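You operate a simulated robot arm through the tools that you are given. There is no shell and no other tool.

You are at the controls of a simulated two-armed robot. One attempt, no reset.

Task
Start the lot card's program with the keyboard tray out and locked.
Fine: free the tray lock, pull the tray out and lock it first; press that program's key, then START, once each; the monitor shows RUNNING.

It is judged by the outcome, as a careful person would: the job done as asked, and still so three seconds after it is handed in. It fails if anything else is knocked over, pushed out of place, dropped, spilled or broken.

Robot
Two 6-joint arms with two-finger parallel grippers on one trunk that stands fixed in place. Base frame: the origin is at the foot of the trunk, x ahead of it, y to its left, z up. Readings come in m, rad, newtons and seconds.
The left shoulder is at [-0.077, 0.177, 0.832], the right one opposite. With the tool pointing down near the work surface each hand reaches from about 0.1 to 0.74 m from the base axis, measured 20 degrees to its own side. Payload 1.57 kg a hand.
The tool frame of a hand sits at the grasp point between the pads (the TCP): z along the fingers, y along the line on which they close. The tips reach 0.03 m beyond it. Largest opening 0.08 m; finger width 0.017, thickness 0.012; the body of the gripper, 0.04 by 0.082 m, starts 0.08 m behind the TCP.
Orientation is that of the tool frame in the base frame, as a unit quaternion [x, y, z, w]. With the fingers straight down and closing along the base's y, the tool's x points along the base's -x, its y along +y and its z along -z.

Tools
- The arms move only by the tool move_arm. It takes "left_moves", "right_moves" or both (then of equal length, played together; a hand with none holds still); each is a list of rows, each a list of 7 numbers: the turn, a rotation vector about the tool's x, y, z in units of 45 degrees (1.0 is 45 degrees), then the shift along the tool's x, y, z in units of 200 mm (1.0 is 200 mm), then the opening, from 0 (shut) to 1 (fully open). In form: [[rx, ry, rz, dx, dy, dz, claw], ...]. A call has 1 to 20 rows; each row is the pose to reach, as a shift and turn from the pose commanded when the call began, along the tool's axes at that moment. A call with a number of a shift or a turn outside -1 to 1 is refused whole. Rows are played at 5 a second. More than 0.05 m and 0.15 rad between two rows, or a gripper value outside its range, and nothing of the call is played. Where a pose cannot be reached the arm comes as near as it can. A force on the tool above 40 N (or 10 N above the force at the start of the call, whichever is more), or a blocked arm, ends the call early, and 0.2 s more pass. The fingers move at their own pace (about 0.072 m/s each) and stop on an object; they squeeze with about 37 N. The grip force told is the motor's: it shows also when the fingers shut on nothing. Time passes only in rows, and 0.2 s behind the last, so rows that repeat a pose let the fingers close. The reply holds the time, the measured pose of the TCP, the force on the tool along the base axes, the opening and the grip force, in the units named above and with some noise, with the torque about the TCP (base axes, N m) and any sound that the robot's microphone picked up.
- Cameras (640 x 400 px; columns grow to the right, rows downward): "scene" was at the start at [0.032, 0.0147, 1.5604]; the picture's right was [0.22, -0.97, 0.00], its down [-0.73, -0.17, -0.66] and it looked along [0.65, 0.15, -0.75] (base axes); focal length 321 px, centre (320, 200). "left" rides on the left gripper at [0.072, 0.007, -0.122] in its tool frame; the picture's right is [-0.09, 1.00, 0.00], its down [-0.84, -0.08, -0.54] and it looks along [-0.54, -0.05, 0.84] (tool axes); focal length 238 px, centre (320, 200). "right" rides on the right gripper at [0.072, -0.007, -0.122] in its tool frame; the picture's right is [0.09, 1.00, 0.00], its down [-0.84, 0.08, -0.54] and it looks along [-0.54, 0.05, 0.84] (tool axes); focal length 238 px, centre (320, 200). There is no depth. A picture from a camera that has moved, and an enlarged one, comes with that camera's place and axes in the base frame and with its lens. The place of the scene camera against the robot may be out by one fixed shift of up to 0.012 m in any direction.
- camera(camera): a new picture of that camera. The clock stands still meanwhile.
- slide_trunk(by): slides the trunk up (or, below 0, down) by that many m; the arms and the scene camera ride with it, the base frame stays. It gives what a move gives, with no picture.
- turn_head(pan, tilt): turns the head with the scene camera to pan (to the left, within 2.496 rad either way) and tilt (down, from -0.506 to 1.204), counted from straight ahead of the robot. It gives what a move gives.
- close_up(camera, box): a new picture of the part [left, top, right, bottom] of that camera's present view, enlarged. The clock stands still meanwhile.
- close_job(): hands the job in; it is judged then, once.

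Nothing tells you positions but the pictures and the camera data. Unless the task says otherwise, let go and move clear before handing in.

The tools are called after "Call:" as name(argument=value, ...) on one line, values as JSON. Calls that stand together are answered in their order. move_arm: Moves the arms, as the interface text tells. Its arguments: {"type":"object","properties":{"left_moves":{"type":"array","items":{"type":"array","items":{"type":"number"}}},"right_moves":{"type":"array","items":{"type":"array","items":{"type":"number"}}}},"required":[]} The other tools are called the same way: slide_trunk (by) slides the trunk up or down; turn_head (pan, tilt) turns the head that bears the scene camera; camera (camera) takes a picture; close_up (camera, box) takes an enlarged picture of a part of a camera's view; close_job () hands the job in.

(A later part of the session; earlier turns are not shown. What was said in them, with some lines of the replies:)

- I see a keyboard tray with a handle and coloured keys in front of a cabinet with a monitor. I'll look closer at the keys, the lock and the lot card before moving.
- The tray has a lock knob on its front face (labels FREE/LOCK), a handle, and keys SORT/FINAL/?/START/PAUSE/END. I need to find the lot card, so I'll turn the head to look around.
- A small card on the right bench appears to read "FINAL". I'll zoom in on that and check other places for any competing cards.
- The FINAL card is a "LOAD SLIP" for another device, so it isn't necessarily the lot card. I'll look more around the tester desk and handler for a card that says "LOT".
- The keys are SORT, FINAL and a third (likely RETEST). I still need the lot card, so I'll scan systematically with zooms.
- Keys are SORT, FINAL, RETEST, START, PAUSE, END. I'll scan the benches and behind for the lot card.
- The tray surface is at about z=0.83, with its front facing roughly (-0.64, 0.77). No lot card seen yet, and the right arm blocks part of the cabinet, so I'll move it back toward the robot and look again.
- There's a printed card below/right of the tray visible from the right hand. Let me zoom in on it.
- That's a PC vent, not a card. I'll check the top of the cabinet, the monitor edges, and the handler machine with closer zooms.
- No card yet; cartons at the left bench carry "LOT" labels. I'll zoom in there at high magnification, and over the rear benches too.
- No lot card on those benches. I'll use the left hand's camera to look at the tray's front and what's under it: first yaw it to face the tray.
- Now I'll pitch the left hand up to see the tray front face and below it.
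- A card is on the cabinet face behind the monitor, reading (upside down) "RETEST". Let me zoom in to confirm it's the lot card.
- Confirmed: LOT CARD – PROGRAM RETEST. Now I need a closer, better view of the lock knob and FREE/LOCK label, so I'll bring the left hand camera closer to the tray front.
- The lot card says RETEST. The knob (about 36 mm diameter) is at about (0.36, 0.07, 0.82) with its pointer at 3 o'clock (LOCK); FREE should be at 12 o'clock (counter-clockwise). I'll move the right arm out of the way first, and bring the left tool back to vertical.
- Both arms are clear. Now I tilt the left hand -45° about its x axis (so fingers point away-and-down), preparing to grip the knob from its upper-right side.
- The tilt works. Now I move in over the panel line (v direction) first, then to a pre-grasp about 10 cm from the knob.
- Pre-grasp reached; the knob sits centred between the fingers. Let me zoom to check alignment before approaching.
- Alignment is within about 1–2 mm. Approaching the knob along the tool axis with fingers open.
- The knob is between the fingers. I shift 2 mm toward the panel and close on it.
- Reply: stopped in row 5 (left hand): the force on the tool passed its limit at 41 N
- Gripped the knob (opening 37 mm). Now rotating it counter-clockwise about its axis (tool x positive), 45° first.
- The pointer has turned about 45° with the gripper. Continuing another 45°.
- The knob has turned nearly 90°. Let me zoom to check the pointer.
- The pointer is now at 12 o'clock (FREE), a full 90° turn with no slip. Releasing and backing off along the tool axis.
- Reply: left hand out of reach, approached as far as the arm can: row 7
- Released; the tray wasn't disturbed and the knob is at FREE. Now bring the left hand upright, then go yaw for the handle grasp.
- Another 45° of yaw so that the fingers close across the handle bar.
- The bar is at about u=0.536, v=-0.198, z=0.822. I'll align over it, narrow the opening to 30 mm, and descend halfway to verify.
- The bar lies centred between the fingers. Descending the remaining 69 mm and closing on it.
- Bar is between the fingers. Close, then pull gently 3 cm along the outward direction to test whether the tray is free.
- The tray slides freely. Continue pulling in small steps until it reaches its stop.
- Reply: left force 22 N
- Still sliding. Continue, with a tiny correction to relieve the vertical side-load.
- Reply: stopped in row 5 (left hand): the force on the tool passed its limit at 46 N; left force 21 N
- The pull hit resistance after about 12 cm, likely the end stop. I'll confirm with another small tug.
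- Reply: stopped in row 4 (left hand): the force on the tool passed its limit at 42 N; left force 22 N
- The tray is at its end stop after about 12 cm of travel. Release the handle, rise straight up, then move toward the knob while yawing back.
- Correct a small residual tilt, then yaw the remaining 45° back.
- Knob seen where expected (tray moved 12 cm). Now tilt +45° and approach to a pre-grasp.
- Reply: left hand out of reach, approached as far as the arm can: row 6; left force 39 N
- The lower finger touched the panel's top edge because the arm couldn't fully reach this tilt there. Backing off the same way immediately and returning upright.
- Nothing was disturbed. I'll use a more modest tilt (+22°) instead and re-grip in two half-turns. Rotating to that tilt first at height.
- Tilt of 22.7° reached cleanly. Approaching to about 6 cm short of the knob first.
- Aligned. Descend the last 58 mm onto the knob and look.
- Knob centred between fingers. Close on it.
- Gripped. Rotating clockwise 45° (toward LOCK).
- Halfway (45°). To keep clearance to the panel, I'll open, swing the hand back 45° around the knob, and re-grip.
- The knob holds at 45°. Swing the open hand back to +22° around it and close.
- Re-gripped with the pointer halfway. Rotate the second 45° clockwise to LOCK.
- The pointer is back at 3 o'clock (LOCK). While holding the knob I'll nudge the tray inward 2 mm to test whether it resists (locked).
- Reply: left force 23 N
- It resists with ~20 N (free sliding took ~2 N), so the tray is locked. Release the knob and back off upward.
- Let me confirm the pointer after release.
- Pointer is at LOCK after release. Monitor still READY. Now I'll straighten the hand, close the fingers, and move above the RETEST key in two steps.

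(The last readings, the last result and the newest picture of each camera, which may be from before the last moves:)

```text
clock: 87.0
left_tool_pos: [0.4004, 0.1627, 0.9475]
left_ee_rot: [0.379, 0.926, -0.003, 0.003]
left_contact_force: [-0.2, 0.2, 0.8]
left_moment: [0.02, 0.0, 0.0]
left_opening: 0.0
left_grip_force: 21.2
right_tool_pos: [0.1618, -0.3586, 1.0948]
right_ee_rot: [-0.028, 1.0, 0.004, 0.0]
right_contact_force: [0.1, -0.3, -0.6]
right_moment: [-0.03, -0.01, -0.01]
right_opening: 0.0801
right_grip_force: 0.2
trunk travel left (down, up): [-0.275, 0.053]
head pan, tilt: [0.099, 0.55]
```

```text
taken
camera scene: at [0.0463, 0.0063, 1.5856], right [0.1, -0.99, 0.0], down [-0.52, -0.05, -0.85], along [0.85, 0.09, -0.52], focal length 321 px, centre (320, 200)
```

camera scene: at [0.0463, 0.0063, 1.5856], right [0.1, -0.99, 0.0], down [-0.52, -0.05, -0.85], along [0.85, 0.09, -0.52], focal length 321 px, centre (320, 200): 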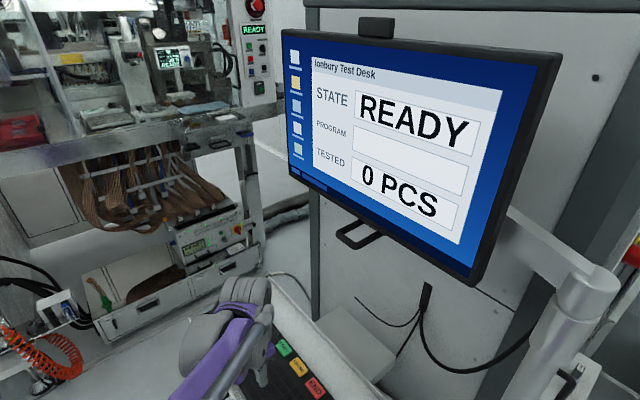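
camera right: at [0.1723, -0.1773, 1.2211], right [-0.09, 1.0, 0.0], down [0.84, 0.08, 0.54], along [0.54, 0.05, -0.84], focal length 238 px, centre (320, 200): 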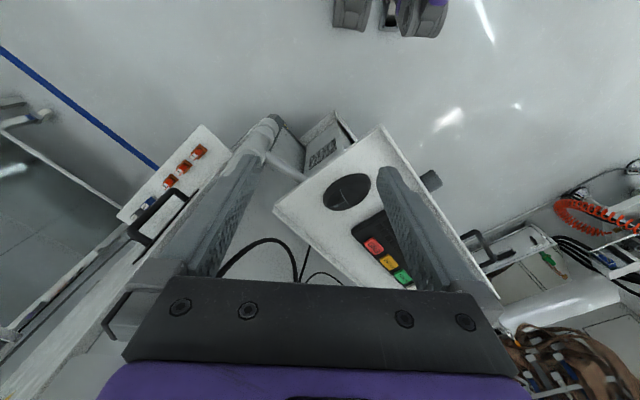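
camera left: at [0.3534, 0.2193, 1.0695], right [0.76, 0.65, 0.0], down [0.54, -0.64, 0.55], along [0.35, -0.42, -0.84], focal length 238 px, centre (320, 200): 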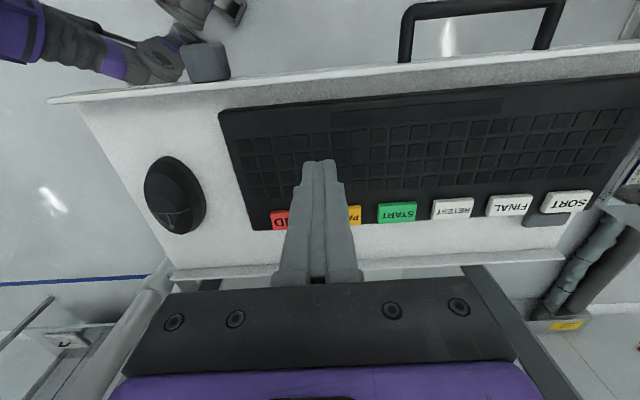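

RETEST key is at about (0.577, 0.197), START at (0.531, 0.151). Move above RETEST and descend to about 2 cm over it for a check.

Call:
move_arm(left_moves=[[0, 0, 0, -0.13, 0.19, 0, 0], [0, 0, 0, -0.26, 0.38, 0, 0], [0, 0, 0, -0.39, 0.56, 0, 0], [0, 0, 0, -0.51, 0.74, 0, 0], [0, 0, 0, -0.51, 0.74, 0.15, 0], [0, 0, 0, -0.51, 0.74, 0.28, 0]])

Call:
camera(camera="left")

Call:
close_up(camera="left", box=[220, 100, 420, 230])

Call:
turn_head(pan=0.3, tilt=0.65)

Call:
camera(camera="scene")

```text
clock: 88.4
left_tool_pos: [0.5779, 0.1979, 0.8908]
left_ee_rot: [0.378, 0.926, -0.003, 0.004]
left_contact_force: [-0.3, 0.5, 0.5]
left_moment: [0.02, 0.0, 0.0]
left_opening: 0.0
left_grip_force: 21.1
right_tool_pos: [0.1626, -0.3578, 1.0941]
right_ee_rot: [-0.028, 1.0, 0.005, 0.0]
right_contact_force: [-0.4, -0.1, -0.2]
right_moment: [-0.02, 0.03, -0.03]
right_opening: 0.0802
right_grip_force: 0.1
trunk travel left (down, up): [-0.275, 0.053]
head pan, tilt: [0.099, 0.55]
```

```text
taken
camera left: at [0.5303, 0.2545, 1.0139], right [0.76, 0.65, 0.0], down [0.54, -0.64, 0.55], along [0.35, -0.42, -0.84], focal length 238 px, centre (320, 200)
```

left: 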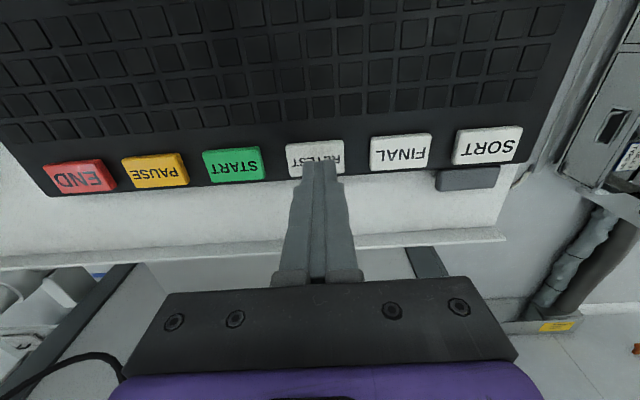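

```text
3.08 times, centred on (320, 165) of left
camera zoom: at [0.5303, 0.2545, 1.0139], right [0.76, 0.65, 0.0], down [0.54, -0.64, 0.55], along [0.35, -0.42, -0.84], focal length 733 px, centre (320, 308)
```

zoom: 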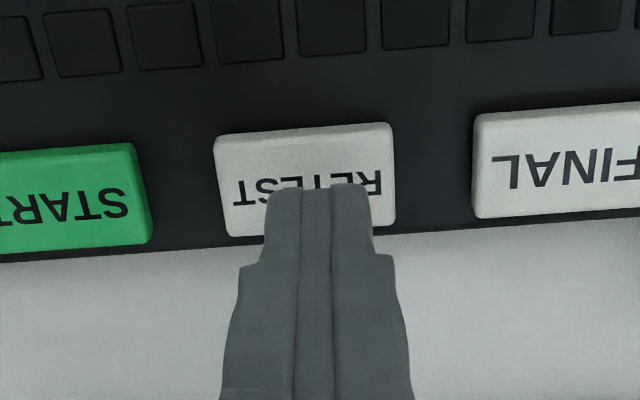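

```text
clock: 89.2
left_tool_pos: [0.5763, 0.1987, 0.8922]
left_ee_rot: [0.378, 0.926, -0.003, 0.003]
left_contact_force: [-0.1, -0.1, -0.2]
left_moment: [-0.03, 0.01, -0.03]
left_opening: 0.0
left_grip_force: 20.4
right_tool_pos: [0.1613, -0.3584, 1.0952]
right_ee_rot: [-0.028, 1.0, 0.004, 0.0]
right_contact_force: [-0.8, 0.2, 0.4]
right_moment: [-0.01, 0.01, 0.01]
right_opening: 0.0797
right_grip_force: 0.2
trunk travel left (down, up): [-0.275, 0.053]
head pan, tilt: [0.3, 0.649]
```

```text
taken
camera scene: at [0.0384, 0.0228, 1.5769], right [0.3, -0.96, 0.0], down [-0.58, -0.18, -0.8], along [0.76, 0.24, -0.6], focal length 321 px, centre (320, 200)
```

scene: 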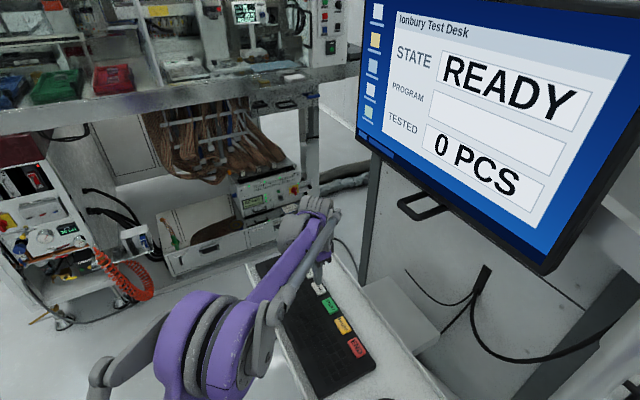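

The fingertip is over RETEST, about 3 mm off centre; small correction and descend to just above the key, then press in small steps.

Call:
move_arm(left_moves=[[0, 0, 0, 0, -0.015, 0, 0], [0, 0, 0, 0, -0.015, 0.04, 0], [0, 0, 0, 0, -0.015, 0.075, 0], [0, 0, 0, 0, -0.015, 0.085, 0]])

Call:
close_up(camera="left", box=[220, 100, 420, 230])

```text
clock: 90.2
left_tool_pos: [0.5747, 0.194, 0.8745]
left_ee_rot: [0.379, 0.926, -0.002, 0.003]
left_contact_force: [0.5, 0.2, 0.4]
left_moment: [0.0, 0.02, 0.0]
left_opening: 0.0
left_grip_force: 21.5
right_tool_pos: [0.1608, -0.3596, 1.0952]
right_ee_rot: [-0.028, 1.0, 0.004, 0.0]
right_contact_force: [0.2, 0.3, -0.2]
right_moment: [-0.01, 0.02, -0.03]
right_opening: 0.0803
right_grip_force: 0.0
trunk travel left (down, up): [-0.275, 0.053]
head pan, tilt: [0.3, 0.649]
```

```text
3.08 times, centred on (320, 165) of left
camera zoom: at [0.5275, 0.2507, 0.9971], right [0.76, 0.65, 0.0], down [0.54, -0.64, 0.55], along [0.35, -0.42, -0.84], focal length 733 px, centre (320, 308)
```

zoom: 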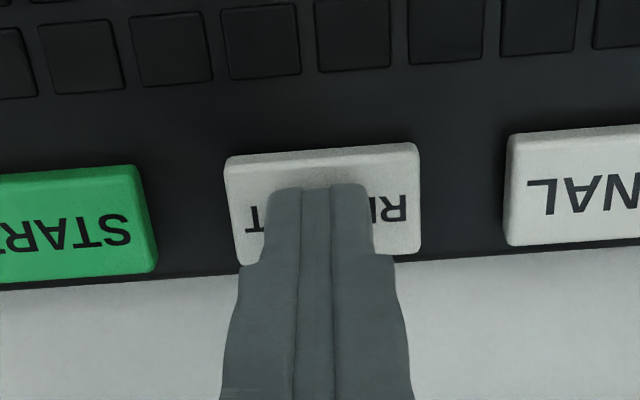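

Tip is just above the RETEST key, well centred. Pressing slowly.

Call:
move_arm(left_moves=[[0, 0, 0, 0, 0, 0.005, 0], [0, 0, 0, 0, 0, 0.01, 0], [0, 0, 0, 0, 0, 0.015, 0], [0, 0, 0, 0, 0, 0.02, 0]])

Call:
camera(camera="scene")

```text
clock: 91.2
left_tool_pos: [0.5749, 0.1949, 0.8712]
left_ee_rot: [0.379, 0.925, -0.003, 0.004]
left_contact_force: [1.6, -0.9, 1.4]
left_moment: [0.03, -0.02, -0.01]
left_opening: 0.0
left_grip_force: 21.5
right_tool_pos: [0.1607, -0.3591, 1.0948]
right_ee_rot: [-0.029, 1.0, 0.004, 0.0]
right_contact_force: [0.4, 0.4, -0.5]
right_moment: [0.01, 0.0, 0.05]
right_opening: 0.08
right_grip_force: 0.0
trunk travel left (down, up): [-0.275, 0.053]
head pan, tilt: [0.3, 0.649]
heard: click
```

```text
taken
camera scene: at [0.0385, 0.0228, 1.5769], right [0.3, -0.96, 0.0], down [-0.58, -0.18, -0.8], along [0.76, 0.24, -0.6], focal length 321 px, centre (320, 200)
```

scene: 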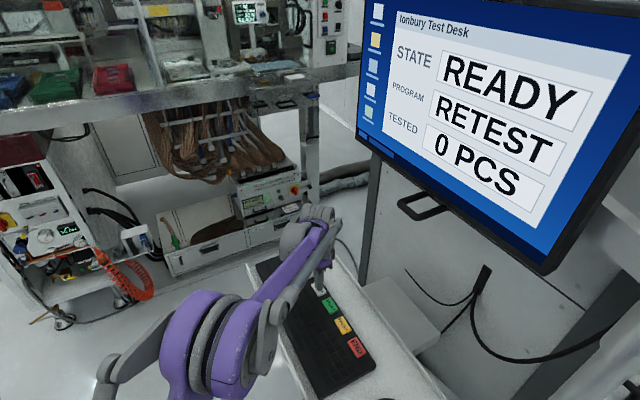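

Click heard and the monitor shows PROGRAM RETEST. Lift and move to START (65 mm along the key row).

Call:
move_arm(left_moves=[[0, 0, 0, 0, 0, -0.08, 0], [0, 0, 0, 0, 0, -0.18, 0], [0, 0, 0, 0, -0.16, -0.18, 0], [0, 0, 0, 0, -0.325, -0.18, 0], [0, 0, 0, 0, -0.325, -0.1, 0]])

Call:
close_up(camera="left", box=[220, 100, 420, 230])

Call:
camera(camera="scene")

```text
clock: 92.4
left_tool_pos: [0.5294, 0.1487, 0.8908]
left_ee_rot: [0.378, 0.926, -0.002, 0.004]
left_contact_force: [-0.5, 0.3, -0.9]
left_moment: [0.0, 0.03, 0.0]
left_opening: 0.0001
left_grip_force: 20.8
right_tool_pos: [0.1622, -0.3589, 1.0952]
right_ee_rot: [-0.028, 1.0, 0.003, 0.0]
right_contact_force: [0.0, 0.0, -0.3]
right_moment: [0.01, 0.0, 0.0]
right_opening: 0.0799
right_grip_force: 0.1
trunk travel left (down, up): [-0.275, 0.053]
head pan, tilt: [0.3, 0.649]
```

```text
3.08 times, centred on (320, 165) of left
camera zoom: at [0.4826, 0.2046, 1.0129], right [0.76, 0.65, 0.0], down [0.54, -0.64, 0.55], along [0.35, -0.42, -0.84], focal length 733 px, centre (320, 308)
```

zoom: 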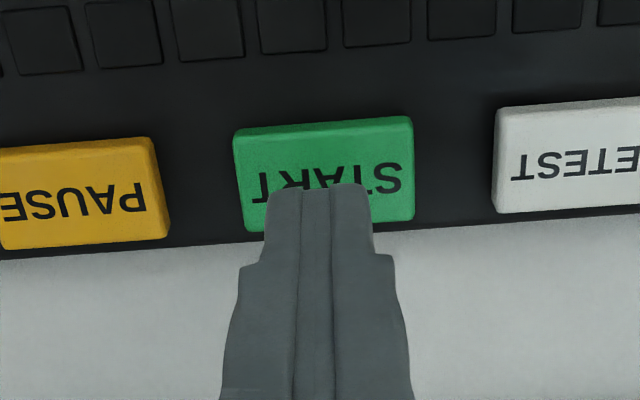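

```text
taken
camera scene: at [0.0394, 0.0232, 1.5768], right [0.3, -0.96, 0.0], down [-0.58, -0.18, -0.8], along [0.76, 0.24, -0.61], focal length 321 px, centre (320, 200)
```

scene: 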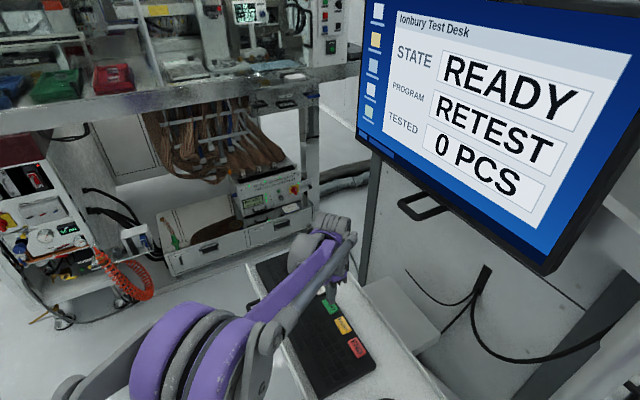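

Centred over START. Descend and press slowly to the same depth.

Call:
move_arm(left_moves=[[0, 0, 0, 0, 0, 0.04, 0], [0, 0, 0, 0, 0, 0.07, 0], [0, 0, 0, 0, 0, 0.08, 0], [0, 0, 0, 0, 0, 0.087, 0], [0, 0, 0, 0, 0, 0.094, 0], [0, 0, 0, 0, 0, 0.1, 0]])

Call:
camera(camera="scene")

```text
clock: 93.8
left_tool_pos: [0.5293, 0.1492, 0.8719]
left_ee_rot: [0.378, 0.926, -0.002, 0.005]
left_contact_force: [0.4, 0.3, 1.2]
left_moment: [0.04, -0.02, 0.03]
left_opening: 0.0
left_grip_force: 21.2
right_tool_pos: [0.1614, -0.3585, 1.0948]
right_ee_rot: [-0.028, 1.0, 0.004, 0.0]
right_contact_force: [1.0, -0.3, -0.5]
right_moment: [-0.03, 0.02, 0.0]
right_opening: 0.08
right_grip_force: 0.0
trunk travel left (down, up): [-0.275, 0.053]
head pan, tilt: [0.3, 0.649]
heard: click
```

```text
taken
camera scene: at [0.0385, 0.0229, 1.5769], right [0.3, -0.96, 0.0], down [-0.58, -0.18, -0.8], along [0.76, 0.24, -0.6], focal length 321 px, centre (320, 200)
```

scene: 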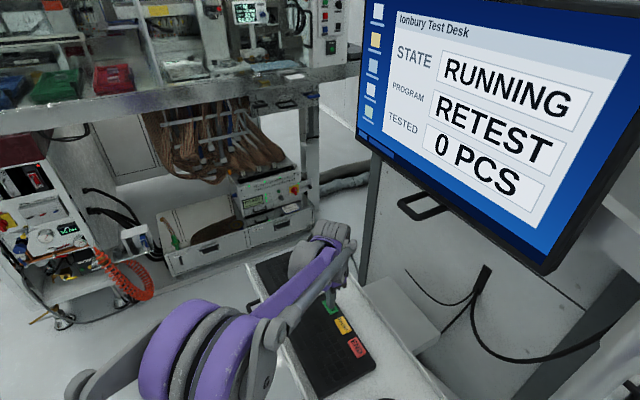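

The monitor shows RUNNING with program RETEST. Lift straight up off the key and retreat clear of the tray.

Call:
move_arm(left_moves=[[0, 0, 0, 0, 0, -0.1, 0], [0, 0, 0, 0, 0, -0.3, 0], [0, 0, 0, 0, 0, -0.5, 0], [0, 0, 0, 0, 0, -0.7, 0], [0, 0, 0, 0.2, 0, -0.8, 0], [0, 0, 0, 0.4, 0, -0.8, 0], [0, 0, 0, 0.6, 0, -0.8, 0], [0, 0, 0, 0.8, 0, -0.8, 0]])

Call:
camera(camera="scene")

Call:
camera(camera="left")

```text
clock: 95.6
left_tool_pos: [0.4143, 0.2625, 1.0294]
left_ee_rot: [0.379, 0.925, -0.002, 0.004]
left_contact_force: [0.9, 0.0, 0.7]
left_moment: [0.03, -0.01, 0.03]
left_opening: 0.0
left_grip_force: 21.1
right_tool_pos: [0.1609, -0.3584, 1.0949]
right_ee_rot: [-0.028, 1.0, 0.004, -0.001]
right_contact_force: [-0.5, 0.4, -0.2]
right_moment: [-0.03, -0.01, -0.03]
right_opening: 0.08
right_grip_force: 0.0
trunk travel left (down, up): [-0.275, 0.053]
head pan, tilt: [0.3, 0.649]
```

```text
taken
camera scene: at [0.0377, 0.0232, 1.5768], right [0.3, -0.96, 0.0], down [-0.58, -0.18, -0.8], along [0.76, 0.24, -0.6], focal length 321 px, centre (320, 200)
```

scene: 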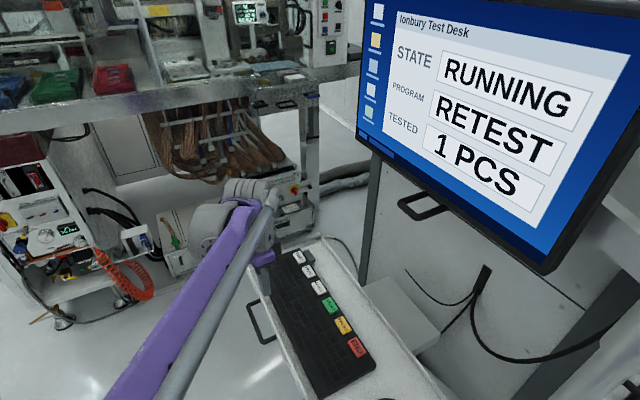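

```text
taken
camera left: at [0.3666, 0.3184, 1.1525], right [0.76, 0.65, 0.0], down [0.54, -0.64, 0.55], along [0.35, -0.42, -0.83], focal length 238 px, centre (320, 200)
```

left: 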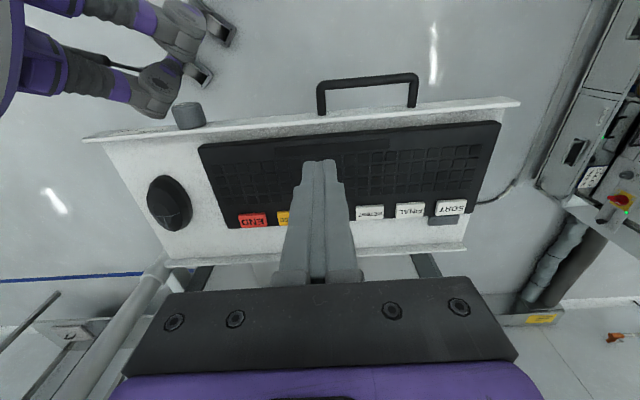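

The monitor shows RUNNING / RETEST and is counting pieces. The tray is still out with the knob at LOCK, nothing else was disturbed, and both hands are clear, so I'm handing the job in.

Call:
close_job()

```text
The job is handed in.
```

The lot card's program, RETEST, is running. The monitor shows RUNNING, and the tested count had reached 1 PCS when I handed in.

- **Lot card:** it is on the cabinet face under the monitor and reads PROGRAM: RETEST. The FINAL card on the right-hand bench is a load slip, so I ignored it.
- **Tray:** I turned the knob to FREE, pulled the tray about 12 cm to its end stop, and turned the knob back to LOCK. A test push inward met about 20 N of resistance and the tray did not slide.
- **Keys:** I pressed RETEST, then START, once each. Each gave one click and the monitor changed as expected.

While I was lining up to turn the knob back to LOCK, a finger of the left hand pressed the top edge of the tray's front panel with about 40 N. I backed off at once, and the cameras showed nothing moved or damaged. Both hands were clear of the tray at hand-in.
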